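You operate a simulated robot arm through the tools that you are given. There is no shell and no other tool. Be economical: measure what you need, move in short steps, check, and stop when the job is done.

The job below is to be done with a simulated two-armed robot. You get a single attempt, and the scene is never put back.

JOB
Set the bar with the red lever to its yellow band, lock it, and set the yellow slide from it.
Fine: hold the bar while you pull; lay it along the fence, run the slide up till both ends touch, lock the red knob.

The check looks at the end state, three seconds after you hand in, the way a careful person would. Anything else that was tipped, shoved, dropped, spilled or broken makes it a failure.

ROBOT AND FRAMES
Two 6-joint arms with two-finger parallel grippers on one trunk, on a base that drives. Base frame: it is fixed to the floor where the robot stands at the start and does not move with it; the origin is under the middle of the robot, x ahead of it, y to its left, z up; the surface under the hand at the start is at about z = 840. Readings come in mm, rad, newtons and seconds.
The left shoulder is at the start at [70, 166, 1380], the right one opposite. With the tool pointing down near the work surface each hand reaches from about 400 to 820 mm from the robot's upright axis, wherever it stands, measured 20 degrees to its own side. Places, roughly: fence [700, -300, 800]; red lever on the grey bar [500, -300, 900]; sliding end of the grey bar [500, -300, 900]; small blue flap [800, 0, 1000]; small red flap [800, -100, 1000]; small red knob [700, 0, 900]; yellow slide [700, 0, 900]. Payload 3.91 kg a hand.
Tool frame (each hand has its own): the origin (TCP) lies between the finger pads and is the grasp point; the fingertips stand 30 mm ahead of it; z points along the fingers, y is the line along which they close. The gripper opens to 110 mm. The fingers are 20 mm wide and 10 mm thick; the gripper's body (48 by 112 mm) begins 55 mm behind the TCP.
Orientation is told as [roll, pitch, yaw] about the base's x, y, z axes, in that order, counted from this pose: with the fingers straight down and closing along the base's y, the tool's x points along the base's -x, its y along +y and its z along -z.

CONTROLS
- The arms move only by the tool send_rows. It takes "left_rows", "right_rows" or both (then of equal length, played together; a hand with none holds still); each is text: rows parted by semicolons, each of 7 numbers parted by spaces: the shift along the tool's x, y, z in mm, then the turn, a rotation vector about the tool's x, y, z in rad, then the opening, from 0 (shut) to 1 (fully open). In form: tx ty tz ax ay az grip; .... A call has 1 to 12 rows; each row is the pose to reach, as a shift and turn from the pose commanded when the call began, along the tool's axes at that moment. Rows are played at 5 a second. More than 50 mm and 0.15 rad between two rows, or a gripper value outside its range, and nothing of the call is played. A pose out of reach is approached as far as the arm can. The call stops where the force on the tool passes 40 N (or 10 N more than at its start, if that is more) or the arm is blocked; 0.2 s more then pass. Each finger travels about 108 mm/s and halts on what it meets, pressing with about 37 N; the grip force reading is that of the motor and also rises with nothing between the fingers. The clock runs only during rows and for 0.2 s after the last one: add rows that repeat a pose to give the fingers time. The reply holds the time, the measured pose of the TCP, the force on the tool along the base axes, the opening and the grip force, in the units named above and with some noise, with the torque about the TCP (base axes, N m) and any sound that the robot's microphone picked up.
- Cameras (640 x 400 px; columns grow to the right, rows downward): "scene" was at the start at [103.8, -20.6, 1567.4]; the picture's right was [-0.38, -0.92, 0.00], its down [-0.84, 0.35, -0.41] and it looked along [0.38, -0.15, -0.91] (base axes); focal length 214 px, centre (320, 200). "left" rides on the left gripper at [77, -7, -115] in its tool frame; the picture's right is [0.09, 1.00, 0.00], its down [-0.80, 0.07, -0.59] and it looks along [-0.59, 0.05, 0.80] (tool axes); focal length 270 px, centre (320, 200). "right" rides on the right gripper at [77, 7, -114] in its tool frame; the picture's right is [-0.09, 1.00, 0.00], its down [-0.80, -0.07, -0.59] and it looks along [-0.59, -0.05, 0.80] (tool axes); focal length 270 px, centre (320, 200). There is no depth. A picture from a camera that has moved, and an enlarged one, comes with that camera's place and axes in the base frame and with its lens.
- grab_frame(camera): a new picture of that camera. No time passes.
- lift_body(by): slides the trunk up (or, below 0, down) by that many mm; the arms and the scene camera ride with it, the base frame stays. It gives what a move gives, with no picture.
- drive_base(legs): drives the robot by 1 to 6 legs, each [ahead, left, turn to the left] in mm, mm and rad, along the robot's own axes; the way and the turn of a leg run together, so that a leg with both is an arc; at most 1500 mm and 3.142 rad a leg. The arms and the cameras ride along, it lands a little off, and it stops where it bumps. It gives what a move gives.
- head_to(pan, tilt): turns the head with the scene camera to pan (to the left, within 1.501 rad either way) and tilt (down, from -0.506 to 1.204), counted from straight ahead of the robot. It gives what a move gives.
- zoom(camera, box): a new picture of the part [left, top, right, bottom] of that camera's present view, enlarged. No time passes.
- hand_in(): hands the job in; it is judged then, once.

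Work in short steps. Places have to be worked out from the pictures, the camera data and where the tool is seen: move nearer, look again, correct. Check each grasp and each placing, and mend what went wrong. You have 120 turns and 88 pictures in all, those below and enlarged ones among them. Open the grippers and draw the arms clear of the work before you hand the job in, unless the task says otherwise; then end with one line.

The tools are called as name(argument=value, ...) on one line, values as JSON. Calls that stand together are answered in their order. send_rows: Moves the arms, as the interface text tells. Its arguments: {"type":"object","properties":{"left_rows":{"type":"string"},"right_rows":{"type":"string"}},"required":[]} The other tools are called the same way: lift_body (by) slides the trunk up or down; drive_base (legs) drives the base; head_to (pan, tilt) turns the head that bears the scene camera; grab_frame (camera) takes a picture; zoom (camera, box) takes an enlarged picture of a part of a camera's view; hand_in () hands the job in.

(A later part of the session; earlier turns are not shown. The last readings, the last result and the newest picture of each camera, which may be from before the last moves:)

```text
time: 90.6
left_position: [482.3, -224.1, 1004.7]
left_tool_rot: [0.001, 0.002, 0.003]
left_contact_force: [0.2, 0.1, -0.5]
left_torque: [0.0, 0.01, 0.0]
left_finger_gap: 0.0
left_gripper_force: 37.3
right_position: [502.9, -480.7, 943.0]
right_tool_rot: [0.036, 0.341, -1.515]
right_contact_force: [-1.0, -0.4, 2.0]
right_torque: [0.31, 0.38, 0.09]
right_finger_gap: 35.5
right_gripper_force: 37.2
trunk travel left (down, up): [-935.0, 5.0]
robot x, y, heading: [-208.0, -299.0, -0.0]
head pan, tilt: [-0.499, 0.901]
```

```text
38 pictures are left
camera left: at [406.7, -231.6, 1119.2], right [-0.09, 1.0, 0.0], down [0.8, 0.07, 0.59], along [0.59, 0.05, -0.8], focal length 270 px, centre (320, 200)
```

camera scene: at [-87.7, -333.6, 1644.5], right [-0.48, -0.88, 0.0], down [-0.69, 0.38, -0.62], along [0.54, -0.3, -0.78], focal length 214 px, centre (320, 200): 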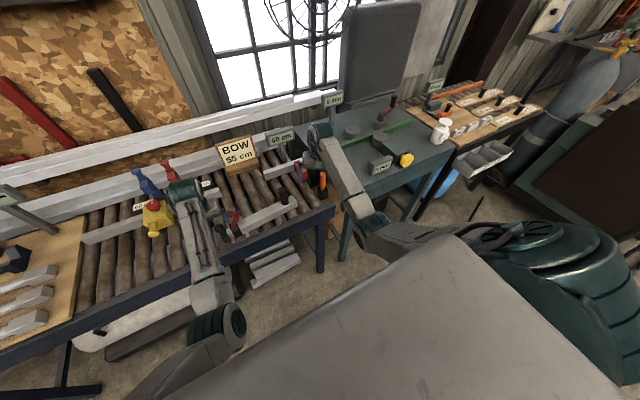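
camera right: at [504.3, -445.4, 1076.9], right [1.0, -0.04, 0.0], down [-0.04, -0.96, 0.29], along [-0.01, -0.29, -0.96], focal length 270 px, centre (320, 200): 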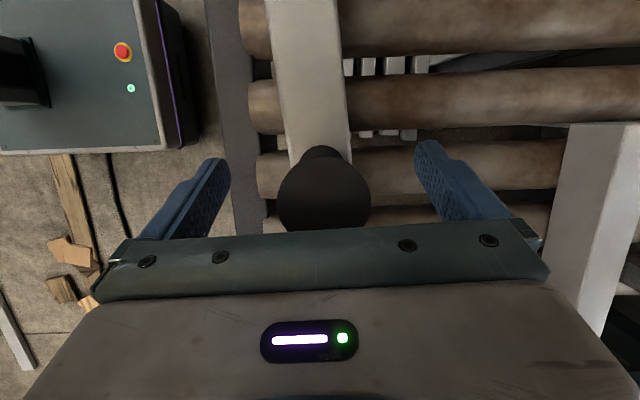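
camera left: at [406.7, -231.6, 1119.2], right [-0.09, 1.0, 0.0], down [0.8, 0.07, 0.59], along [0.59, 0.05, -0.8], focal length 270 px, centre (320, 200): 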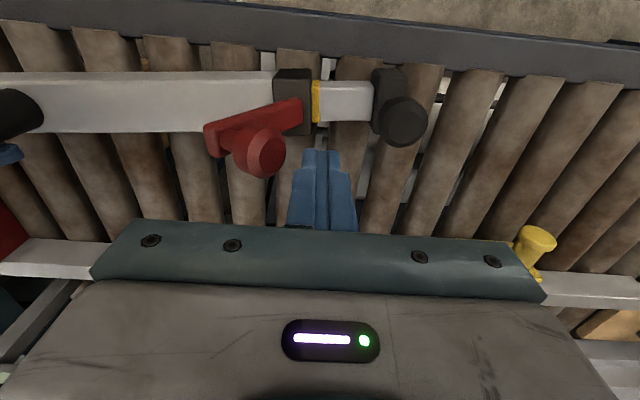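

The ball is confirmed at (482,-258,975). I push it along its arc toward -y and down.

send_rows(left_rows="0 -12 11 0 0 0 0; 0 -22 14 0 0 0 0; 0 -33 15 0 0 0 0; 0 -44 14 0 0 0 0; 0 -54 14 0 0 0 0; 0 -64 18 0 0 0 0; 0 -74 24 0 0 0 0; 0 -83 33 0 0 0 0; 0 -91 43 0 0 0 0; 0 -91 43 0 0 0 0")

grab_frame(camera="left")

```text
time: 92.6
left_position: [486.9, -306.6, 974.3]
left_tool_rot: [0.007, -0.019, 0.012]
left_contact_force: [-5.8, -0.8, 14.5]
left_torque: [-0.02, 0.11, -0.08]
left_finger_gap: 0.2
left_gripper_force: 37.3
right_position: [497.3, -481.9, 943.6]
right_tool_rot: [0.031, 0.334, -1.517]
right_contact_force: [-5.4, 1.2, 13.6]
right_torque: [-0.63, 2.08, 0.11]
right_finger_gap: 36.1
right_gripper_force: 36.8
trunk travel left (down, up): [-935.0, 5.0]
robot x, y, heading: [-207.5, -298.3, 0.003]
head pan, tilt: [-0.499, 0.901]
stopped in row 9 (left hand): the force on the tool passed its limit at 102 N (the readings are from after the stop); the commanded pose is now the measured one
```

```text
37 pictures are left
camera left: at [408.4, -315.3, 1087.2], right [-0.1, 1.0, 0.0], down [0.79, 0.08, 0.61], along [0.61, 0.06, -0.79], focal length 270 px, centre (320, 200)
```

left: 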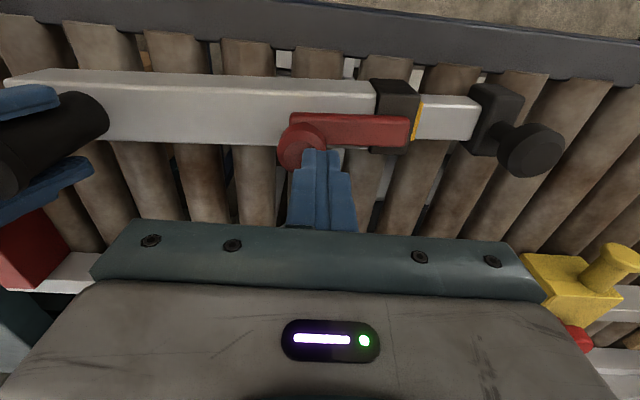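

The lever is lying down along the bar and the force spiked at a stop. I lift off and inspect.

send_rows(left_rows="0 5 -15 0 0 0 0; 0 30 -30 0 0 0 0; 0 60 -35 0 0 0 0; 0 90 -35 0 0 0 0; 0 90 -35 0 0 0 0")

zoom(camera="left", box=[140, 50, 380, 200])

zoom(camera="scene", box=[190, 170, 310, 245])

```text
time: 93.8
left_position: [485.5, -216.9, 1007.6]
left_tool_rot: [0.005, -0.018, 0.011]
left_contact_force: [-0.3, 0.4, 0.4]
left_torque: [-0.02, -0.01, -0.01]
left_finger_gap: 0.1
left_gripper_force: 37.3
right_position: [498.4, -481.9, 945.5]
right_tool_rot: [0.034, 0.333, -1.518]
right_contact_force: [-5.7, -1.4, 27.3]
right_torque: [-0.59, 1.29, -0.02]
right_finger_gap: 35.7
right_gripper_force: 36.9
trunk travel left (down, up): [-935.0, 5.0]
robot x, y, heading: [-201.8, -297.4, 0.001]
head pan, tilt: [-0.499, 0.901]
```

```text
2.67 times, centred on (260, 125) of left
camera zoom: at [406.4, -224.9, 1121.1], right [-0.1, 1.0, 0.0], down [0.79, 0.08, 0.61], along [0.61, 0.06, -0.79], focal length 721 px, centre (480, 400)
```

zoom: 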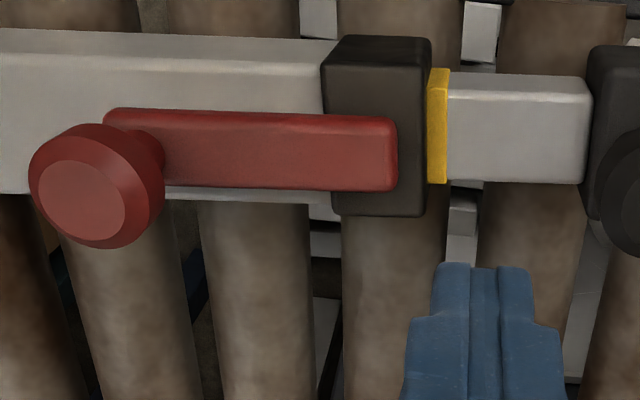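

```text
5.33 times, centred on (250, 208) of scene
camera zoom: at [-94.8, -332.3, 1645.2], right [-0.48, -0.88, 0.0], down [-0.68, 0.38, -0.62], along [0.55, -0.3, -0.78], focal length 1144 px, centre (693, 160)
```

zoom: 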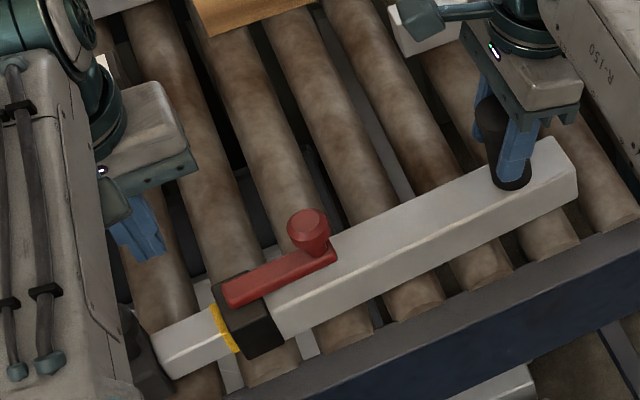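

The lever is down and the yellow band sits at the mouth. I regrip the knob with the left hand and ease the right hand's downward press by 4 mm.

send_rows(left_rows="4 20 0 0 0.01 0 0.2; 8 40 0 0 0.018 0 0.5; 12 53 0 0 0.018 0 0.5; 12 53 15 0 0.018 0 0.5; 12 53 30 0 0.018 0 0.5; 12 53 45 0 0.018 0 0.5; 12 53 63 0 0.018 0 0.5; 12 53 63 0 0.018 0 0.5; 12 53 63 0 0.018 0 0.25; 12 53 63 0 0.018 0 0; 12 53 63 0 0.018 0 0", right_rows="0 0 0 0 0 0 0; 0.3 0 -1 0 0 0 0; 0.6 0 -2 0 0 0 0; 1.3 0 -3.8 0 0 0 0; 1.3 0 -3.8 0 0 0 0; 1.3 0 -3.8 0 0 0 0; 1.3 0 -3.8 0 0 0 0; 1.3 0 -3.8 0 0 0 0; 1.3 0 -3.8 0 0 0 0; 1.3 0 -3.8 0 0 0 0; 1.3 0 -3.8 0 0 0 0")

grab_frame(camera="left")

```text
time: 96.2
left_position: [477.5, -166.6, 941.9]
left_tool_rot: [0.004, 0.005, 0.01]
left_contact_force: [0.5, -11.4, 0.5]
left_torque: [-0.4, -0.05, -0.19]
left_finger_gap: 33.2
left_gripper_force: 36.8
right_position: [501.3, -481.9, 943.5]
right_tool_rot: [0.028, 0.337, -1.518]
right_contact_force: [-3.4, 10.7, -0.3]
right_torque: [-0.64, 0.44, -0.04]
right_finger_gap: 35.7
right_gripper_force: 37.0
trunk travel left (down, up): [-935.0, 5.0]
robot x, y, heading: [-202.0, -297.0, -0.004]
head pan, tilt: [-0.499, 0.901]
```

```text
34 pictures are left
camera left: at [401.4, -174.6, 1056.9], right [-0.1, 1.0, 0.0], down [0.8, 0.08, 0.59], along [0.59, 0.06, -0.81], focal length 270 px, centre (320, 200)
```

left: 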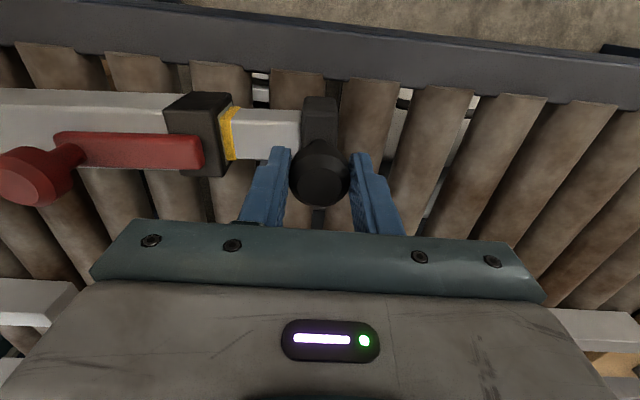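

Both are held again. I rotate the bar parallel to y by moving the left hand +24 mm in x.

send_rows(left_rows="-6 -1 0 0 0 0 0; -12 -1.5 0 0 0 0 0; -18 -1.5 0 0 0 0 0; -24 -1.5 0 0 0 0 0; -24 -1.5 0 0 0 0 0")

```text
time: 97.4
left_position: [503.9, -165.1, 941.3]
left_tool_rot: [0.008, 0.004, 0.014]
left_contact_force: [-1.8, -4.7, 3.8]
left_torque: [-0.4, 0.63, -0.16]
left_finger_gap: 33.3
left_gripper_force: 37.1
right_position: [501.4, -483.5, 944.2]
right_tool_rot: [0.028, 0.334, -1.519]
right_contact_force: [2.6, 2.4, -0.2]
right_torque: [-0.65, -0.42, -0.23]
right_finger_gap: 35.5
right_gripper_force: 37.4
trunk travel left (down, up): [-935.0, 5.0]
robot x, y, heading: [-202.2, -300.0, -0.0]
head pan, tilt: [-0.499, 0.901]
```

The fence face is about x≈690, so the bar axis must get to ≈668. I lift the bar 4 mm with both hands and drive 130 mm ahead.

send_rows(left_rows="0 0 -2 0 0 0 0; 0 0 -5 0 0 0 0; 0 0 -5 0 0 0 0", right_rows="0.7 0 -2 0 0 0 0; 1.6 0 -4.7 0 0 0 0; 1.6 0 -4.7 0 0 0 0")

drive_base(legs=[[130, 0, 0]])

head_to(pan=-0.35, tilt=0.9)

grab_frame(camera="scene")

grab_frame(camera="right")

```text
time: 98.2
left_position: [502.2, -166.0, 946.3]
left_tool_rot: [0.007, 0.005, 0.011]
left_contact_force: [0.6, -3.3, -1.7]
left_torque: [-0.25, -0.16, 0.09]
left_finger_gap: 33.4
left_gripper_force: 37.1
right_position: [501.6, -483.6, 948.6]
right_tool_rot: [0.026, 0.336, -1.518]
right_contact_force: [-0.5, 2.9, -4.9]
right_torque: [0.08, 0.19, 0.21]
right_finger_gap: 35.6
right_gripper_force: 37.1
trunk travel left (down, up): [-935.0, 5.0]
robot x, y, heading: [-202.3, -300.2, -0.004]
head pan, tilt: [-0.499, 0.901]
```

```text
time: 99.5
left_position: [632.3, -165.0, 946.6]
left_tool_rot: [0.007, 0.002, 0.013]
left_contact_force: [0.6, 0.6, -3.0]
left_torque: [-0.23, -0.58, 0.05]
left_finger_gap: 33.3
left_gripper_force: 36.7
right_position: [632.5, -482.9, 950.3]
right_tool_rot: [0.031, 0.335, -1.517]
right_contact_force: [-0.9, 0.1, -3.6]
right_torque: [0.23, 0.56, 0.15]
right_finger_gap: 35.6
right_gripper_force: 36.9
trunk travel left (down, up): [-935.0, 5.0]
robot x, y, heading: [-72.4, -297.3, 0.003]
head pan, tilt: [-0.499, 0.901]
```

```text
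time: 100.2
left_position: [632.5, -165.0, 945.9]
left_tool_rot: [0.006, 0.006, 0.011]
left_contact_force: [-0.7, 0.3, -4.2]
left_torque: [-0.18, -0.11, -0.09]
left_finger_gap: 33.4
left_gripper_force: 37.1
right_position: [633.5, -483.7, 947.2]
right_tool_rot: [0.025, 0.334, -1.518]
right_contact_force: [0.7, -0.5, -3.7]
right_torque: [0.31, 0.15, -0.03]
right_finger_gap: 35.7
right_gripper_force: 36.5
trunk travel left (down, up): [-935.0, 5.0]
robot x, y, heading: [-71.0, -301.0, -0.004]
head pan, tilt: [-0.351, 0.901]
```

```text
33 pictures are left
camera scene: at [50.0, -323.4, 1644.4], right [-0.34, -0.94, 0.0], down [-0.74, 0.27, -0.62], along [0.58, -0.21, -0.78], focal length 214 px, centre (320, 200)
```

scene: 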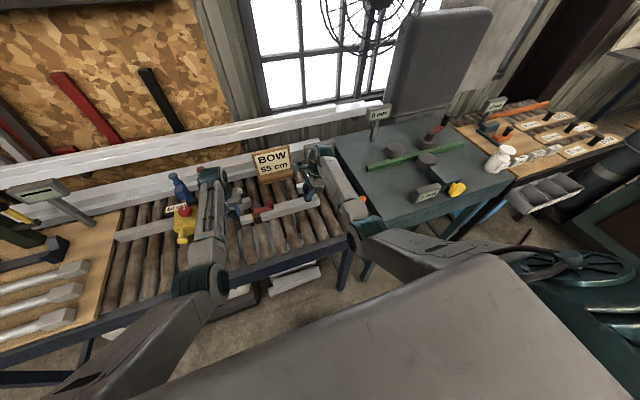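

```text
32 pictures are left
camera right: at [635.7, -447.5, 1081.4], right [1.0, -0.04, 0.0], down [-0.04, -0.95, 0.3], along [-0.02, -0.3, -0.96], focal length 270 px, centre (320, 200)
```

right: 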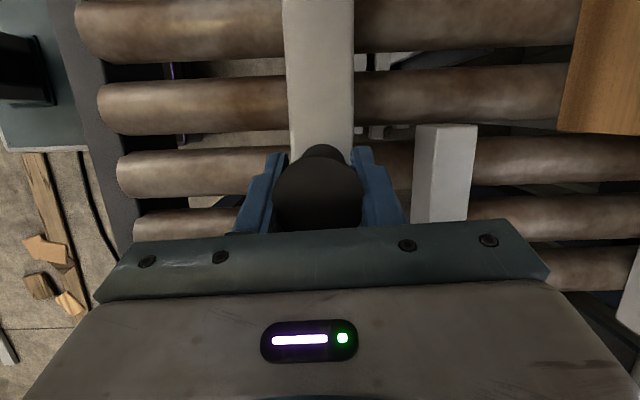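

The gap to the fence is still about 45–55 mm. I drive 35 mm more, then shift the bar -y with both arms while clear of the fence.

drive_base(legs=[[35, 0, 0]])

send_rows(left_rows="0 -10 0 0 0 0 0; 0 -20 0 0 0 0 0; 0 -30 0 0 0 0 0; 0 -40 0 0 0 0 0; 0 -50 0 0 0 0 0; 0 -50 0 0 0 0 0", right_rows="-9.4 -0.5 -3.3 0 0 0 0; -18.9 -1 -6.6 0 0 0 0; -28.3 -1.5 -9.9 0 0 0 0; -37.8 -2 -13.2 0 0 0 0; -47.2 -2.5 -16.5 0 0 0 0; -47.2 -2.5 -16.5 0 0 0 0")

grab_frame(camera="right")

```text
time: 101.0
left_position: [664.4, -165.1, 950.1]
left_tool_rot: [0.007, 0.0, 0.011]
left_contact_force: [0.4, 1.0, -5.3]
left_torque: [-0.14, -0.9, 0.03]
left_finger_gap: 33.4
left_gripper_force: 37.0
right_position: [663.5, -482.5, 952.3]
right_tool_rot: [0.03, 0.336, -1.516]
right_contact_force: [-0.4, -0.8, -3.0]
right_torque: [0.95, 0.89, 0.1]
right_finger_gap: 35.7
right_gripper_force: 37.4
trunk travel left (down, up): [-935.0, 5.0]
robot x, y, heading: [-37.2, -301.2, -0.001]
head pan, tilt: [-0.351, 0.901]
```

```text
time: 102.4
left_position: [669.8, -216.6, 944.6]
left_tool_rot: [0.004, 0.005, 0.012]
left_contact_force: [0.0, -3.3, 1.8]
left_torque: [-0.41, 0.65, 0.03]
left_finger_gap: 33.5
left_gripper_force: 37.0
right_position: [668.2, -533.2, 947.1]
right_tool_rot: [0.025, 0.335, -1.52]
right_contact_force: [0.3, 4.0, -9.2]
right_torque: [-1.16, -0.59, -0.11]
right_finger_gap: 35.8
right_gripper_force: 37.2
trunk travel left (down, up): [-935.0, 5.0]
robot x, y, heading: [-35.0, -303.6, -0.002]
head pan, tilt: [-0.351, 0.901]
```

```text
31 pictures are left
camera right: at [669.8, -498.0, 1081.3], right [1.0, -0.04, -0.01], down [-0.04, -0.95, 0.3], along [-0.02, -0.3, -0.96], focal length 270 px, centre (320, 200)
```

right: 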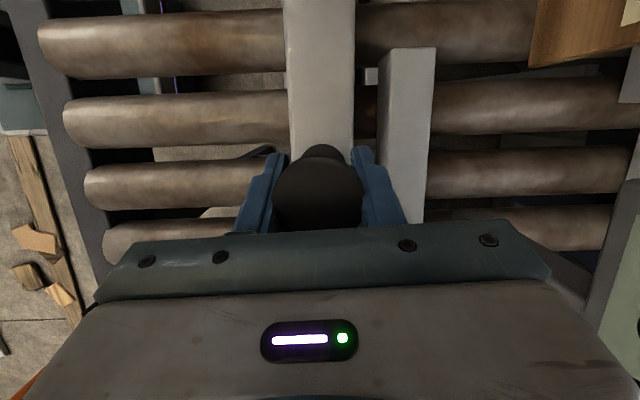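

About 15–20 mm gap remains to the fence. I move +x in small steps with both hands, watching the force.

send_rows(left_rows="-4 0 0 0 0 0 0; -8 0 0 0 0 0 0; -12 0 0 0 0 0 0; -15 0 0 0 0 0 0; -15 0 0 0 0 0 0", right_rows="-0.2 4 0 0 0 0 0; -0.4 8 0 0 0 0 0; -0.6 12 0 0 0 0 0; -0.8 15 0 0 0 0 0; -0.8 15 0 0 0 0 0")

zoom(camera="right", box=[240, 0, 480, 150])

```text
time: 103.6
left_position: [683.3, -214.4, 943.7]
left_tool_rot: [0.008, 0.006, 0.013]
left_contact_force: [1.4, -3.8, -4.5]
left_torque: [-0.3, -1.04, 0.13]
left_finger_gap: 33.4
left_gripper_force: 36.9
right_position: [683.3, -531.6, 947.2]
right_tool_rot: [0.027, 0.337, -1.519]
right_contact_force: [-2.1, 3.2, -3.3]
right_torque: [0.69, 0.98, 0.42]
right_finger_gap: 35.5
right_gripper_force: 36.8
trunk travel left (down, up): [-935.0, 5.0]
robot x, y, heading: [-36.7, -299.6, 0.002]
head pan, tilt: [-0.351, 0.901]
```

```text
2.67 times, centred on (360, 75) of right
camera zoom: at [685.3, -497.3, 1081.2], right [1.0, -0.04, 0.0], down [-0.04, -0.96, 0.29], along [-0.02, -0.29, -0.96], focal length 721 px, centre (213, 533)
```

zoom: 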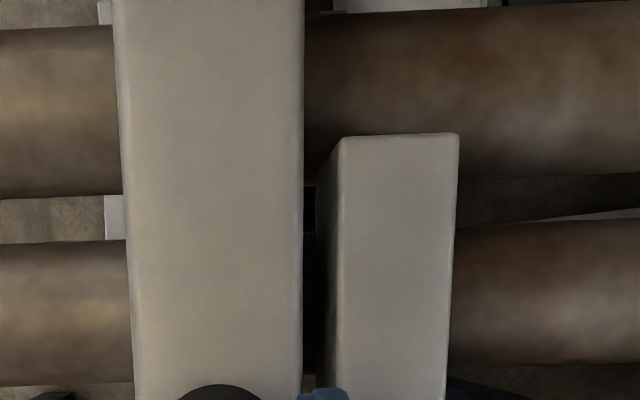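

Gap now about 12 mm. I continue in small steps until contact.

send_rows(left_rows="-3 0 0 0 0 0 0; -6 0 0 0 0 0 0; -9 0 0 0 0 0 0; -11 0 0 0 0 0 0; -13 0 0 0 0 0 0; -14 0 0 0 0 0 0; -14 0 0 0 0 0 0", right_rows="-0.2 3 0 0 0 0 0; -0.4 6 0 0 0 0 0; -0.5 9 0 0 0 0 0; -0.6 11 0 0 0 0 0; -0.7 13 0 0 0 0 0; -0.7 14 0 0 0 0 0; -0.7 14 0 0 0 0 0")

zoom(camera="right", box=[240, 0, 480, 150])

```text
time: 105.2
left_position: [694.1, -215.2, 946.4]
left_tool_rot: [0.007, 0.007, 0.012]
left_contact_force: [-28.6, -3.1, -12.3]
left_torque: [-0.39, 0.74, 0.01]
left_finger_gap: 33.4
left_gripper_force: 36.7
right_position: [692.9, -533.6, 950.2]
right_tool_rot: [0.032, 0.336, -1.516]
right_contact_force: [-6.2, 3.2, -6.9]
right_torque: [-0.35, 1.59, 0.02]
right_finger_gap: 36.9
right_gripper_force: 37.0
trunk travel left (down, up): [-935.0, 5.0]
robot x, y, heading: [-38.4, -297.1, 0.003]
head pan, tilt: [-0.351, 0.901]
```

```text
2.67 times, centred on (360, 75) of right
camera zoom: at [695.4, -497.6, 1083.5], right [1.0, -0.04, 0.0], down [-0.04, -0.95, 0.3], along [-0.01, -0.29, -0.96], focal length 721 px, centre (213, 533)
```

zoom: 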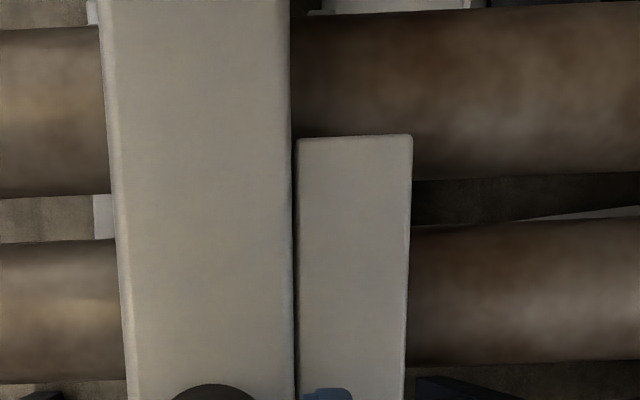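

The bar touches the fence along its length. I back off 2 mm in x at the left and move -y toward the red stop in steps.

send_rows(left_rows="2 -5 0 0 0 0 0; 2 -11 0 0 0 0 0; 2 -17 0 0 0 0 0; 2 -22 0 0 0 0 0; 2 -25 0 0 0 0 0; 2 -28 0 0 0 0 0; 2 -30 0 0 0 0 0; 2 -30 0 0 0 0 0", right_rows="-4.7 -1.2 -1.7 0 0 0 0; -10.4 -1.5 -3.6 0 0 0 0; -16 -1.8 -5.6 0 0 0 0; -20.8 -2 -7.3 0 0 0 0; -23.6 -2.2 -8.3 0 0 0 0; -26.4 -2.4 -9.2 0 0 0 0; -28.3 -2.5 -9.9 0 0 0 0; -28.3 -2.5 -9.9 0 0 0 0")

grab_frame(camera="right")

zoom(camera="scene", box=[220, 130, 380, 230])

```text
time: 107.0
left_position: [692.8, -243.5, 947.2]
left_tool_rot: [0.007, 0.004, 0.013]
left_contact_force: [-24.2, 4.8, -0.6]
left_torque: [-0.29, 0.27, 0.05]
left_finger_gap: 33.2
left_gripper_force: 36.9
right_position: [692.9, -563.3, 950.7]
right_tool_rot: [0.029, 0.335, -1.518]
right_contact_force: [1.3, 3.3, -6.2]
right_torque: [0.33, 2.05, -0.03]
right_finger_gap: 37.0
right_gripper_force: 36.6
trunk travel left (down, up): [-935.0, 5.0]
robot x, y, heading: [-35.4, -300.2, -0.004]
head pan, tilt: [-0.351, 0.901]
```

```text
28 pictures are left
camera right: at [694.5, -527.2, 1083.8], right [1.0, -0.04, 0.0], down [-0.04, -0.95, 0.3], along [-0.01, -0.3, -0.96], focal length 270 px, centre (320, 200)
```

right: 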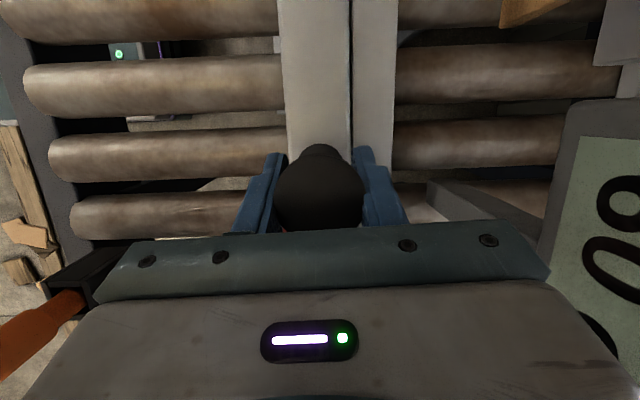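

```text
4.00 times, centred on (300, 180) of scene
camera zoom: at [79.7, -322.0, 1644.8], right [-0.34, -0.94, 0.0], down [-0.73, 0.27, -0.62], along [0.58, -0.21, -0.78], focal length 858 px, centre (400, 280)
```

zoom: 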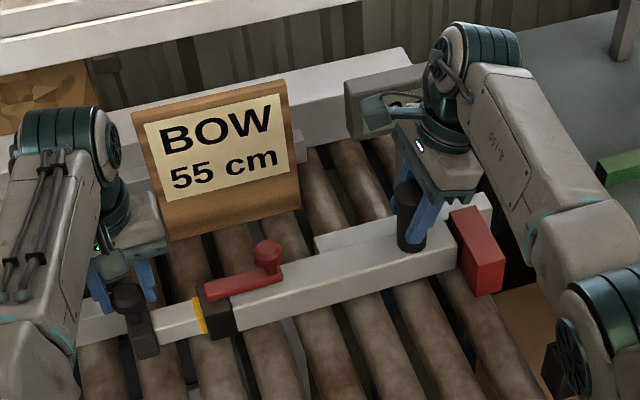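

The bar lies along the fence, with the red stop some 10–20 mm beyond its end. I ease the x press a little and continue -y in fine steps.

send_rows(left_rows="2 -3 0 0 0 0 0; 2 -6 0 0 0 0 0; 2 -9 0 0 0 0 0; 2 -11 0 0 0 0 0; 2 -13 0 0 0 0 0; 2 -15 0 0 0 0 0; 2 -17 0 0 0 0 0; 2 -19 0 0 0 0 0; 2 -21 0 0 0 0 0; 2 -23 0 0 0 0 0; 2 -24 0 0 0 0 0", right_rows="-2.8 -0.1 -1 0 0 0 0; -5.7 -0.3 -2 0 0 0 0; -8.5 -0.4 -3 0 0 0 0; -10.4 -0.5 -3.6 0 0 0 0; -12.3 -0.6 -4.3 0 0 0 0; -14.2 -0.7 -5 0 0 0 0; -16 -0.8 -5.6 0 0 0 0; -17.9 -0.9 -6.3 0 0 0 0; -19.8 -1 -6.9 0 0 0 0; -21.7 -1.1 -7.6 0 0 0 0; -22.6 -1.1 -7.9 0 0 0 0")

zoom(camera="scene", box=[260, 150, 360, 212])

```text
time: 108.8
left_position: [694.0, -251.0, 946.7]
left_tool_rot: [0.018, 0.003, 0.021]
left_contact_force: [-8.0, 17.1, 0.8]
left_torque: [0.12, 0.09, -0.17]
left_finger_gap: 33.4
left_gripper_force: 36.4
right_position: [692.5, -569.5, 948.1]
right_tool_rot: [0.02, 0.343, -1.512]
right_contact_force: [-5.2, 17.3, -3.5]
right_torque: [-0.67, 1.49, 0.11]
right_finger_gap: 36.0
right_gripper_force: 36.8
trunk travel left (down, up): [-935.0, 5.0]
robot x, y, heading: [-38.3, -294.1, 0.008]
head pan, tilt: [-0.351, 0.901]
stopped in row 8 (left hand): the force on the tool passed its limit at 41 N (the readings are from after the stop); the commanded pose is now the measured one
```

```text
6.40 times, centred on (310, 181) of scene
camera zoom: at [81.4, -320.3, 1644.9], right [-0.34, -0.94, 0.0], down [-0.74, 0.27, -0.62], along [0.58, -0.21, -0.78], focal length 1373 px, centre (384, 322)
```

zoom: 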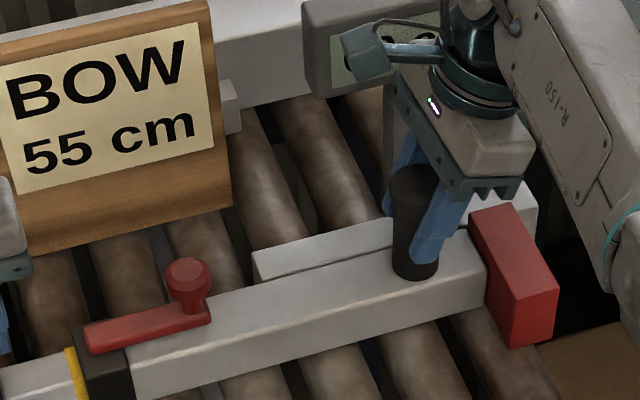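

The bar end meets the red stop (17 N). I lower the bar onto the rollers.

send_rows(left_rows="0 0 2 0 0 0 0; 0 0 4 0 0 0 0; 0 0 6 0 0 0 0; 0 0 6 0 0 0 0", right_rows="-0.7 0 1.9 0 0 0 0; -1.3 0 3.8 0 0 0 0; -2 0 5.6 0 0 0 0; -2 0 5.6 0 0 0 0")

grab_frame(camera="left")

```text
time: 109.8
left_position: [691.8, -249.8, 944.4]
left_tool_rot: [0.004, -0.003, 0.017]
left_contact_force: [-1.9, 17.8, 6.4]
left_torque: [0.2, -0.16, 0.11]
left_finger_gap: 33.3
left_gripper_force: 37.0
right_position: [690.3, -569.8, 946.5]
right_tool_rot: [0.025, 0.334, -1.512]
right_contact_force: [-9.2, 22.1, 6.3]
right_torque: [-0.59, 1.75, 0.2]
right_finger_gap: 35.9
right_gripper_force: 37.2
trunk travel left (down, up): [-935.0, 5.0]
robot x, y, heading: [-36.0, -299.2, 0.004]
head pan, tilt: [-0.351, 0.901]
```

```text
25 pictures are left
camera left: at [615.5, -259.4, 1057.7], right [-0.11, 0.99, 0.01], down [0.8, 0.08, 0.6], along [0.59, 0.07, -0.8], focal length 270 px, centre (320, 200)
```

left: 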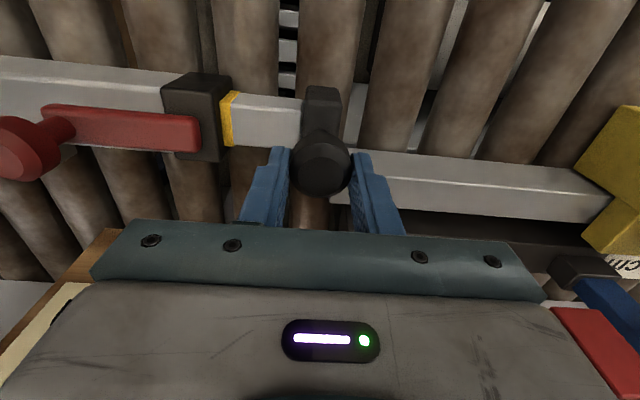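

The bar is down and the slide is visible on the rail to the left. I release the knob, rise and move over to look at the slide.

send_rows(left_rows="0 0 0 0 0 0 0.2; 0 0 0 0 0 0 0.5; 0 0 -15 0 0 0 0.5; 0 0 -30 0 0 0 0.5; 0 0 -50 0 0 0 0.5; 10 30 -60 0 0 0 0.5; 30 70 -65 0 0 0 0.5; 50 110 -65 0 0 0 0.5; 60 150 -65 0 0 0 0.5; 60 180 -65 0 0 0 0.5; 60 180 -65 0 0 0 0.5")

grab_frame(camera="left")

```text
time: 112.2
left_position: [628.3, -74.4, 1009.3]
left_tool_rot: [0.008, 0.0, 0.017]
left_contact_force: [-0.8, 0.6, 0.7]
left_torque: [-0.03, 0.0, 0.03]
left_finger_gap: 55.1
left_gripper_force: 0.0
right_position: [692.4, -575.6, 945.5]
right_tool_rot: [0.024, 0.335, -1.515]
right_contact_force: [-4.9, 14.1, 13.9]
right_torque: [-0.09, 1.34, -0.03]
right_finger_gap: 35.8
right_gripper_force: 37.1
trunk travel left (down, up): [-935.0, 5.0]
robot x, y, heading: [-33.2, -297.1, 0.003]
head pan, tilt: [-0.351, 0.901]
```

```text
24 pictures are left
camera left: at [551.9, -84.5, 1123.3], right [-0.1, 0.99, 0.01], down [0.8, 0.08, 0.6], along [0.59, 0.07, -0.8], focal length 270 px, centre (320, 200)
```

left: 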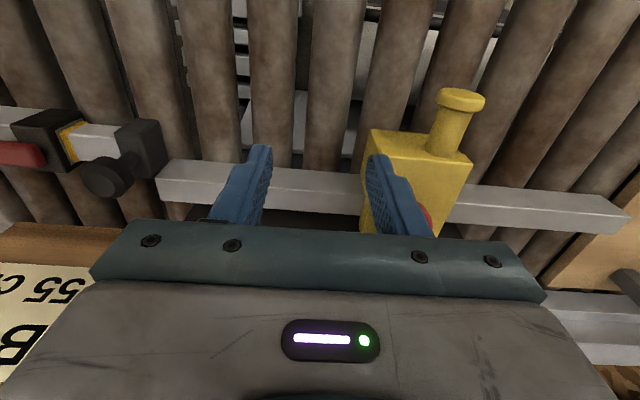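

The yellow handle stub points toward the robot, its disc near (602,38,904). I go above its shaft at (621,39) and check.

send_rows(left_rows="3 30 0 0 0 0 0.5; 5 60 5 0 0 0 0.5; 7 90 15 0 0 0 0.5; 7 113 30 0 0 0 0.5; 7 113 45 0 0 0 0.5; 7 113 45 0 0 0 0.5")

grab_frame(camera="left")

```text
time: 113.6
left_position: [621.1, 37.2, 965.0]
left_tool_rot: [0.008, -0.001, 0.018]
left_contact_force: [-0.5, -0.1, 0.7]
left_torque: [0.02, 0.02, 0.04]
left_finger_gap: 55.0
left_gripper_force: 0.2
right_position: [692.4, -576.5, 944.2]
right_tool_rot: [0.025, 0.334, -1.515]
right_contact_force: [-4.4, 10.4, 15.8]
right_torque: [-0.04, 1.23, -0.01]
right_finger_gap: 36.1
right_gripper_force: 36.9
trunk travel left (down, up): [-935.0, 5.0]
robot x, y, heading: [-36.9, -296.1, -0.003]
head pan, tilt: [-0.351, 0.901]
```

```text
23 pictures are left
camera left: at [543.5, 28.2, 1079.4], right [-0.1, 0.99, 0.01], down [0.8, 0.08, 0.6], along [0.59, 0.07, -0.8], focal length 270 px, centre (320, 200)
```

left: 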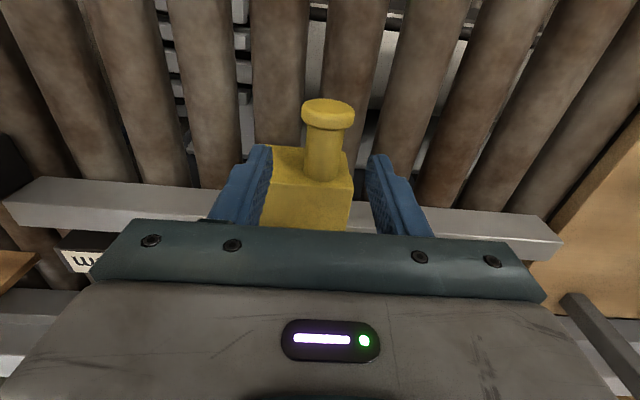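

Stub axis at y≈41, z≈893, with its shaft from x 610 to 650. I lower onto it and grip.

send_rows(left_rows="-4 4 0 0 0 0 0.5; -7 4 20 0 0 0 0.5; -7 4 40 0 0 0 0.5; -7 4 60 0 0 0 0.5; -7 4 60 0 0 0 0.25; -7 4 60 0 0 0 0; -7 4 60 0 0 0 0")

grab_frame(camera="left")

```text
time: 115.2
left_position: [627.3, 40.6, 904.3]
left_tool_rot: [0.009, 0.001, 0.015]
left_contact_force: [-2.3, 0.5, -0.1]
left_torque: [0.03, 0.06, -1.04]
left_finger_gap: 31.8
left_gripper_force: 45.7
right_position: [692.9, -575.0, 944.8]
right_tool_rot: [0.027, 0.337, -1.516]
right_contact_force: [-3.7, 9.3, 16.0]
right_torque: [0.19, 1.11, -0.02]
right_finger_gap: 35.7
right_gripper_force: 37.5
trunk travel left (down, up): [-935.0, 5.0]
robot x, y, heading: [-37.7, -298.7, -0.001]
head pan, tilt: [-0.351, 0.901]
```

```text
22 pictures are left
camera left: at [550.9, 31.6, 1019.0], right [-0.1, 0.99, 0.01], down [0.8, 0.08, 0.6], along [0.59, 0.07, -0.8], focal length 270 px, centre (320, 200)
```

left: 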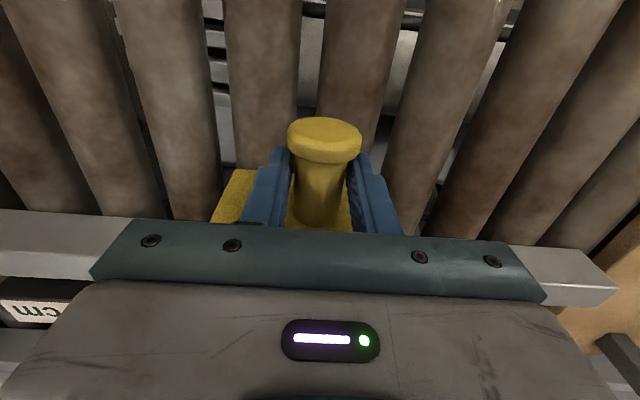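

The stub is gripped. I run the slide -y by 120 mm first.

send_rows(left_rows="0 -6 0 0 0 0 0; 0 -15 0 0 0 0 0; 0 -27 0 0 0 0 0; 0 -40 0 0 0 0 0; 0 -53 0 0 0 0 0; 0 -66 0 0 0 0 0; 0 -79 0 0 0 0 0; 0 -92 0 0 0 0 0; 0 -105 0 0 0 0 0; 0 -115 0 0 0 0 0; 0 -120 0 0 0 0 0; 0 -120 0 0 0 0 0")

grab_frame(camera="left")

```text
time: 117.8
left_position: [627.6, -79.3, 905.3]
left_tool_rot: [0.01, 0.003, 0.018]
left_contact_force: [-26.0, -0.3, 11.3]
left_torque: [0.02, 0.45, -0.9]
left_finger_gap: 31.7
left_gripper_force: 45.3
right_position: [690.9, -575.9, 945.1]
right_tool_rot: [0.027, 0.338, -1.513]
right_contact_force: [5.3, 13.4, -4.2]
right_torque: [0.1, -0.46, 0.05]
right_finger_gap: 35.4
right_gripper_force: 36.4
trunk travel left (down, up): [-935.0, 5.0]
robot x, y, heading: [-36.4, -300.0, -0.001]
head pan, tilt: [-0.351, 0.901]
```

```text
21 pictures are left
camera left: at [551.1, -88.8, 1019.0], right [-0.11, 0.99, 0.01], down [0.8, 0.08, 0.59], along [0.59, 0.07, -0.8], focal length 270 px, centre (320, 200)
```

left: 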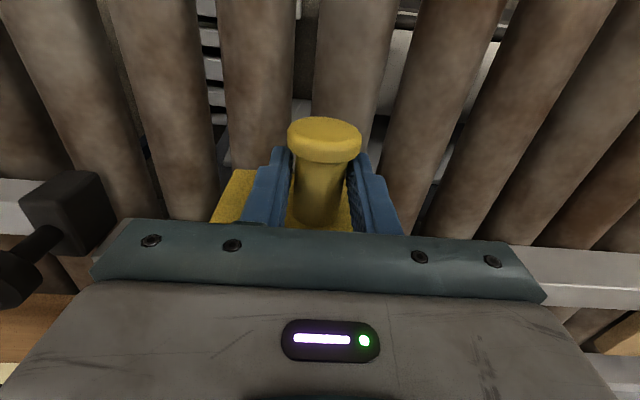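

The slide runs well; 60–90 mm remain. I ease the x load and go 45 mm more.

send_rows(left_rows="2 -3 0 0 0 0 0; 2.5 -10 0 0 0 0 0; 2.5 -20 0 0 0 0 0; 2.5 -30 0 0 0 0 0; 2.5 -38 0 0 0 0 0; 2.5 -45 0 0 0 0 0; 2.5 -45 0 0 0 0 0")

grab_frame(camera="left")

```text
time: 119.4
left_position: [627.8, -124.9, 903.0]
left_tool_rot: [0.01, -0.004, 0.017]
left_contact_force: [-13.4, 1.3, 20.4]
left_torque: [-0.23, -0.32, -0.86]
left_finger_gap: 31.7
left_gripper_force: 45.2
right_position: [691.1, -575.5, 945.0]
right_tool_rot: [0.028, 0.336, -1.513]
right_contact_force: [-0.9, 14.9, -6.1]
right_torque: [0.11, -0.2, 0.02]
right_finger_gap: 35.4
right_gripper_force: 37.2
trunk travel left (down, up): [-935.0, 5.0]
robot x, y, heading: [-40.3, -301.0, 0.002]
head pan, tilt: [-0.351, 0.901]
```

```text
20 pictures are left
camera left: at [550.7, -133.9, 1018.6], right [-0.11, 0.99, 0.01], down [0.8, 0.08, 0.6], along [0.59, 0.07, -0.8], focal length 270 px, centre (320, 200)
```

left: 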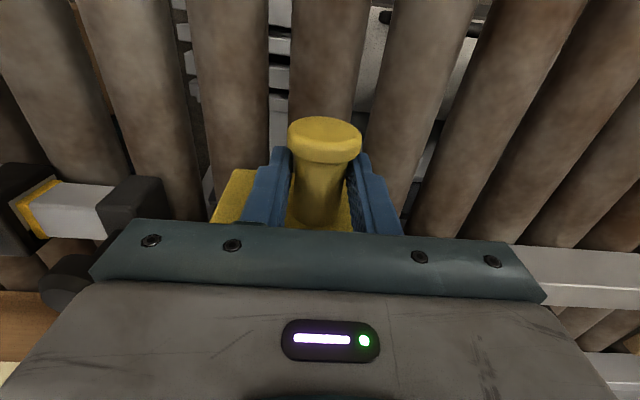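

Roughly 50 mm remain. I advance in 4 mm steps, ending when the force shows contact.

send_rows(left_rows="0.5 -5 0 0 0 0 0; 0.5 -10 0 0 0 0 0; 0.5 -15 0 0 0 0 0; 0.5 -20 0 0 0 0 0; 0.5 -24 0 0 0 0 0; 0.5 -28 0 0 0 0 0; 0.5 -32 0 0 0 0 0; 0.5 -36 0 0 0 0 0; 0.5 -39 0 0 0 0 0; 0.5 -42 0 0 0 0 0; 0.5 -45 0 0 0 0 0; 0.5 -45 0 0 0 0 0")

grab_frame(camera="left")

```text
time: 122.0
left_position: [628.0, -169.7, 904.1]
left_tool_rot: [0.012, -0.001, 0.017]
left_contact_force: [-9.6, 1.6, 20.4]
left_torque: [-0.01, -0.25, -0.94]
left_finger_gap: 31.5
left_gripper_force: 45.0
right_position: [691.8, -575.4, 944.7]
right_tool_rot: [0.028, 0.337, -1.515]
right_contact_force: [-3.0, 14.2, -4.5]
right_torque: [0.26, 0.42, 0.03]
right_finger_gap: 35.5
right_gripper_force: 37.2
trunk travel left (down, up): [-935.0, 5.0]
robot x, y, heading: [-39.5, -299.0, 0.0]
head pan, tilt: [-0.351, 0.901]
```

```text
19 pictures are left
camera left: at [550.9, -179.0, 1018.6], right [-0.1, 0.99, 0.01], down [0.8, 0.08, 0.6], along [0.59, 0.07, -0.8], focal length 270 px, centre (320, 200)
```

left: 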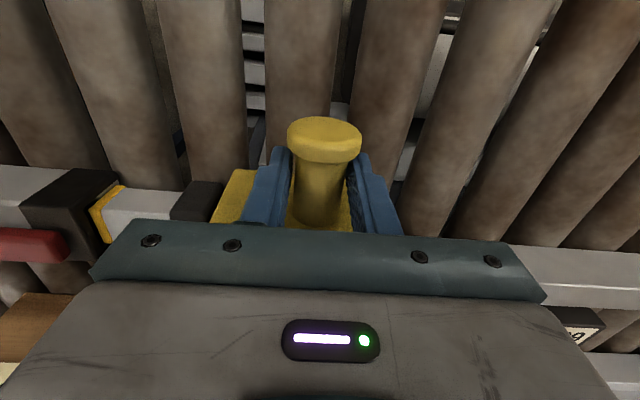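

Very near now, with no contact force yet. I continue in 2 mm steps.

send_rows(left_rows="0.5 -2 0 0 0 0 0; 0.5 -4 0 0 0 0 0; 0.5 -6 0 0 0 0 0; 0.5 -8 0 0 0 0 0; 0.5 -10 0 0 0 0 0; 0.5 -12 0 0 0 0 0; 0.5 -14 0 0 0 0 0; 0.5 -16 0 0 0 0 0; 0.5 -18 0 0 0 0 0; 0.5 -20 0 0 0 0 0; 0.5 -22 0 0 0 0 0; 0.5 -24 0 0 0 0 0")

```text
time: 123.7
left_position: [627.7, -178.1, 903.8]
left_tool_rot: [0.02, -0.005, 0.019]
left_contact_force: [-5.0, 4.5, 7.4]
left_torque: [0.0, 0.18, -1.0]
left_finger_gap: 31.9
left_gripper_force: 44.5
right_position: [691.5, -576.3, 945.5]
right_tool_rot: [0.025, 0.335, -1.516]
right_contact_force: [-6.7, 4.2, 9.4]
right_torque: [-0.59, 1.08, 0.09]
right_finger_gap: 35.7
right_gripper_force: 36.9
trunk travel left (down, up): [-935.0, 5.0]
robot x, y, heading: [-32.0, -297.4, 0.003]
head pan, tilt: [-0.351, 0.901]
stopped in row 8 (left hand): the force on the tool passed its limit at 42 N (the readings are from after the stop); the commanded pose is now the measured one
```

Contact reached: the slide stopped with 42 N. I check both ends and the band.

zoom(camera="left", box=[40, 150, 280, 300])

zoom(camera="scene", box=[190, 140, 370, 252])

```text
2.67 times, centred on (160, 225) of left
camera zoom: at [550.6, -189.0, 1018.1], right [-0.11, 0.99, 0.02], down [0.8, 0.08, 0.6], along [0.59, 0.08, -0.8], focal length 721 px, centre (747, 133)
```

zoom: 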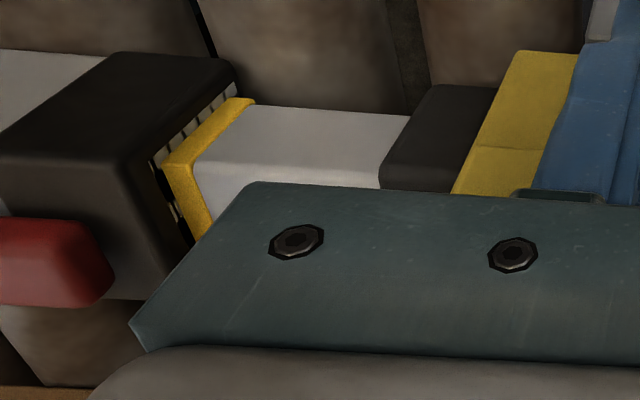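

```text
3.56 times, centred on (280, 196) of scene
camera zoom: at [77.5, -319.8, 1644.8], right [-0.34, -0.94, 0.0], down [-0.73, 0.27, -0.62], along [0.59, -0.21, -0.78], focal length 763 px, centre (462, 214)
```

zoom: 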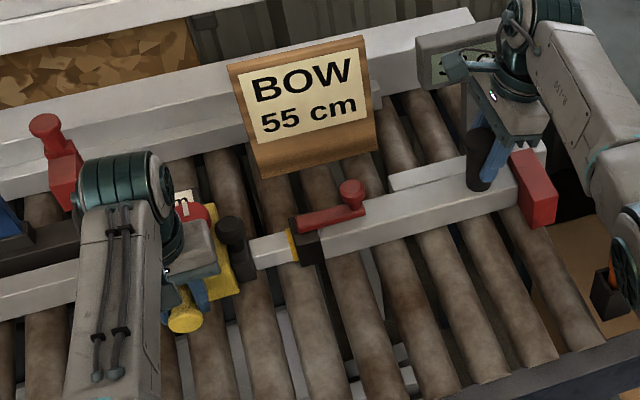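

The slide touches the bar's end, the other end touches the red stop, and the band is at the mouth. I release the stub, rise and go over the red knob.

send_rows(left_rows="0 0 0 0 0 0 0.2; 0 0 0 0 0 0 0.5; 0 0 -25 0 0 0 0.5; 0 0 -55 0 0 0 0.5; 0 0 -85 0 0 0 0.5; 0 0 -105 0 0 0 0.5; -25 -8 -105 0 0 0 0.5; -50 -16 -105 0 0 0 0.6; -70 -24 -105 0 0 0 0.6; -70 -24 -105 0 0 0 0.6")

grab_frame(camera="left")

```text
time: 125.8
left_position: [699.5, -203.4, 1008.4]
left_tool_rot: [0.016, -0.004, 0.021]
left_contact_force: [-0.8, -0.3, 0.7]
left_torque: [0.02, 0.01, -0.01]
left_finger_gap: 66.2
left_gripper_force: 0.1
right_position: [692.2, -575.1, 945.2]
right_tool_rot: [0.03, 0.335, -1.515]
right_contact_force: [-7.7, 7.6, 16.7]
right_torque: [0.48, 1.12, 0.03]
right_finger_gap: 35.8
right_gripper_force: 36.8
trunk travel left (down, up): [-935.0, 5.0]
robot x, y, heading: [-32.7, -296.0, -0.001]
head pan, tilt: [-0.351, 0.901]
```

```text
16 pictures are left
camera left: at [621.8, -213.1, 1122.5], right [-0.11, 0.99, 0.02], down [0.8, 0.08, 0.6], along [0.59, 0.08, -0.8], focal length 270 px, centre (320, 200)
```

left: 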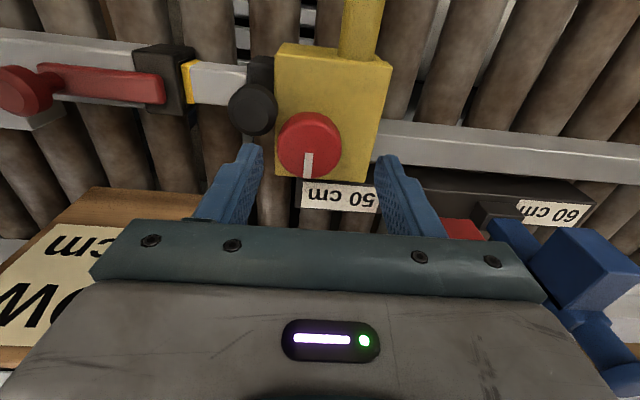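

The red knob is centred at (700,-208), top z≈951, with its mark pointing +x. I yaw the left hand to +1.2 to keep the fingers clear of the bar's knob.

send_rows(left_rows="0 -1 0 0 0 -0.13 0.6; 0 -2 0 0 0 -0.26 0.6; 0 -3 0 0 0 -0.39 0.6; 0 -4 0 0 0 -0.52 0.6; 0 -5 0 0 0 -0.65 0.6; 0 -5 0 0 0 -0.78 0.6; 0 -5 0 0 0 -0.91 0.6; 0 -5 0 0 0 -1.04 0.6; 0 -5 0 0 0 -1.17 0.6; 0 -5 0 0 0 -1.2 0.6; 0 -5 0 0 0 -1.2 0.6")

grab_frame(camera="left")

```text
time: 128.2
left_position: [699.4, -208.7, 1009.3]
left_tool_rot: [0.002, -0.018, 1.22]
left_contact_force: [-0.6, 0.6, -0.5]
left_torque: [0.01, -0.01, -0.04]
left_finger_gap: 66.1
left_gripper_force: 0.0
right_position: [692.0, -577.4, 943.8]
right_tool_rot: [0.027, 0.333, -1.517]
right_contact_force: [-5.2, 7.7, 18.9]
right_torque: [0.18, 1.04, -0.01]
right_finger_gap: 35.7
right_gripper_force: 37.4
trunk travel left (down, up): [-935.0, 5.0]
robot x, y, heading: [-37.5, -296.8, 0.003]
head pan, tilt: [-0.351, 0.901]
```

```text
15 pictures are left
camera left: at [678.5, -284.8, 1121.6], right [-0.97, 0.26, 0.0], down [0.21, 0.77, 0.61], along [0.16, 0.59, -0.79], focal length 270 px, centre (320, 200)
```

left: 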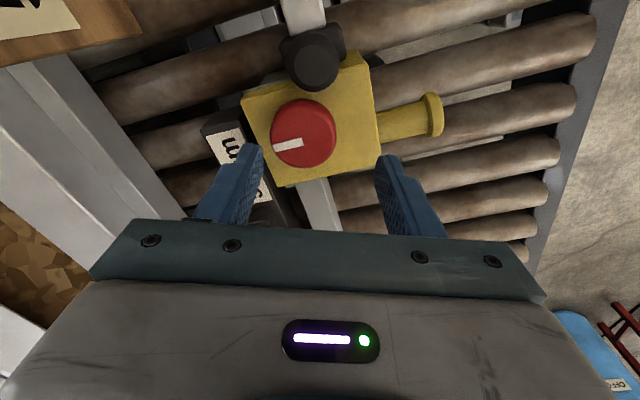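

Two views put the knob near (707,-208), top around z 930–945. I shift and descend partway.

send_rows(left_rows="-2 -4 12 0 0 0 0.6; -4 -7 24 0 0 0 0.6; -4 -7 36 0 0 0 0.6; -4 -7 36 0 0 0 0.6")

grab_frame(camera="left")

```text
time: 129.2
left_position: [706.6, -206.5, 973.4]
left_tool_rot: [0.002, -0.016, 1.22]
left_contact_force: [0.4, 0.6, 0.5]
left_torque: [-0.02, 0.0, 0.0]
left_finger_gap: 66.0
left_gripper_force: 0.0
right_position: [691.4, -576.3, 944.5]
right_tool_rot: [0.027, 0.333, -1.515]
right_contact_force: [-4.2, 8.1, 17.9]
right_torque: [0.23, 1.05, 0.04]
right_finger_gap: 35.7
right_gripper_force: 37.1
trunk travel left (down, up): [-935.0, 5.0]
robot x, y, heading: [-37.8, -296.7, 0.002]
head pan, tilt: [-0.351, 0.901]
```

```text
14 pictures are left
camera left: at [686.6, -282.9, 1086.1], right [-0.97, 0.26, 0.0], down [0.21, 0.77, 0.61], along [0.16, 0.59, -0.79], focal length 270 px, centre (320, 200)
```

left: 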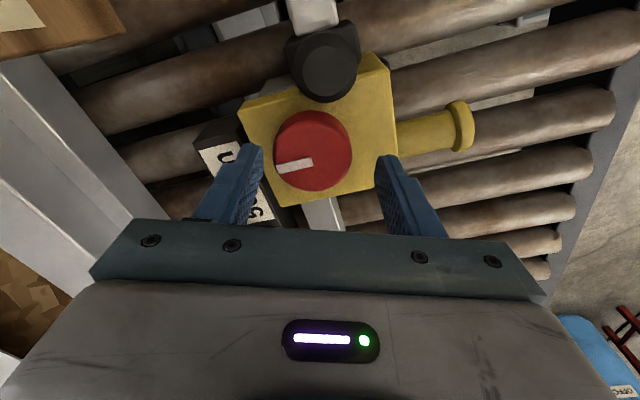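

The knob is at about (711,-208), 48 mm wide, and the fingers straddle it. I centre and descend to TCP z≈950, then close.

send_rows(left_rows="0 -4.6 6 0 0 0 0.6; 0 -4.6 12 0 0 0 0.6; 0 -4.6 18 0 0 0 0.6; 0 -4.6 23 0 0 0 0.6; 0 -4.6 23 0 0 0 0.5; 0 -4.6 23 0 0 0 0.3; 0 -4.6 23 0 0 0 0.3; 0 -4.6 23 0 0 0 0")

grab_frame(camera="left")

```text
time: 131.1
left_position: [711.1, -207.3, 949.8]
left_tool_rot: [-0.001, -0.017, 1.219]
left_contact_force: [6.3, -1.7, -4.0]
left_torque: [-0.3, -0.76, -0.03]
left_finger_gap: 47.6
left_gripper_force: 45.0
right_position: [691.5, -576.6, 945.3]
right_tool_rot: [0.026, 0.332, -1.515]
right_contact_force: [-8.7, 8.0, 22.4]
right_torque: [0.24, 1.26, 0.04]
right_finger_gap: 35.4
right_gripper_force: 37.1
trunk travel left (down, up): [-935.0, 5.0]
robot x, y, heading: [-33.9, -300.4, 0.003]
head pan, tilt: [-0.351, 0.901]
```

```text
13 pictures are left
camera left: at [690.8, -284.2, 1062.9], right [-0.97, 0.26, 0.0], down [0.21, 0.77, 0.61], along [0.16, 0.59, -0.79], focal length 270 px, centre (320, 200)
```

left: 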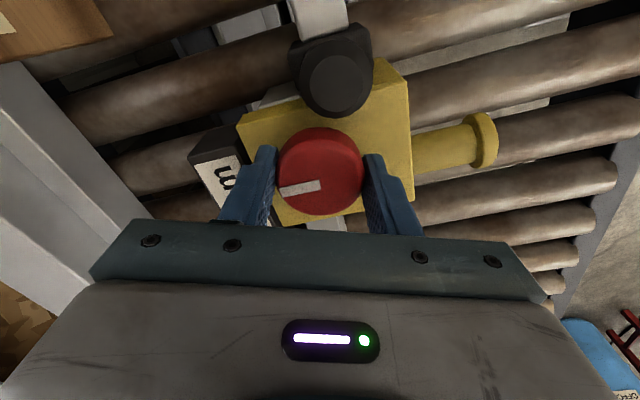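

Gripped at 47.6 mm. I turn it clockwise (seen from above) by 0.4 rad as a test.

send_rows(left_rows="0 0 0 0 0 0.1 0; 0 0 0 0 0 0.2 0; 0 0 0 0 0 0.3 0; 0 0 0 0 0 0.4 0; 0 0 0 0 0 0.4 0")

grab_frame(camera="left")

```text
time: 132.2
left_position: [712.5, -206.9, 949.7]
left_tool_rot: [0.007, -0.016, 0.819]
left_contact_force: [9.5, -1.6, 1.3]
left_torque: [-0.58, -1.05, 0.02]
left_finger_gap: 47.7
left_gripper_force: 45.7
right_position: [692.1, -577.3, 944.3]
right_tool_rot: [0.026, 0.334, -1.516]
right_contact_force: [-8.0, 7.2, 21.5]
right_torque: [0.22, 1.16, 0.08]
right_finger_gap: 35.4
right_gripper_force: 36.9
trunk travel left (down, up): [-935.0, 5.0]
robot x, y, heading: [-38.8, -295.3, 0.003]
head pan, tilt: [-0.351, 0.901]
```

```text
12 pictures are left
camera left: at [663.3, -270.2, 1063.0], right [-0.79, 0.62, 0.01], down [0.49, 0.62, 0.61], along [0.37, 0.48, -0.79], focal length 270 px, centre (320, 200)
```

left: 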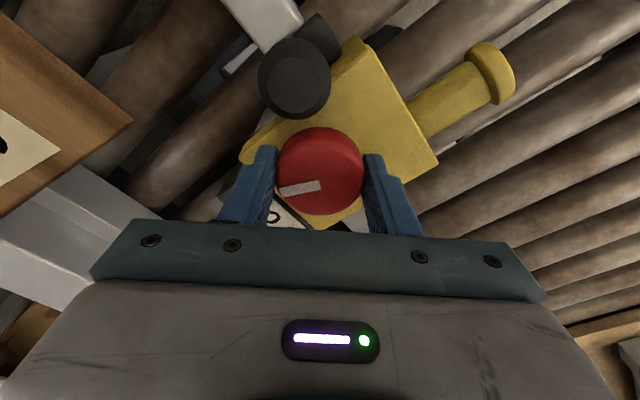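

The knob follows freely clockwise. I continue 0.55 rad, stopping short of the bar's knob.

send_rows(left_rows="0 0 0 0 0 0.11 0; 0 0 0 0 0 0.22 0; 0 0 0 0 0 0.33 0; 0 0 0 0 0 0.44 0; 0 0 0 0 0 0.55 0; 0 0 0 0 0 0.55 0")

```text
time: 133.7
left_position: [710.8, -207.1, 950.0]
left_tool_rot: [0.016, -0.008, 0.269]
left_contact_force: [13.2, 0.4, 2.1]
left_torque: [-0.55, -0.96, 0.0]
left_finger_gap: 48.0
left_gripper_force: 45.3
right_position: [692.8, -576.0, 943.5]
right_tool_rot: [0.028, 0.333, -1.514]
right_contact_force: [-7.8, 5.2, 22.9]
right_torque: [0.35, 1.27, 0.03]
right_finger_gap: 35.8
right_gripper_force: 37.2
trunk travel left (down, up): [-935.0, 5.0]
robot x, y, heading: [-38.8, -296.3, -0.003]
head pan, tilt: [-0.351, 0.901]
```

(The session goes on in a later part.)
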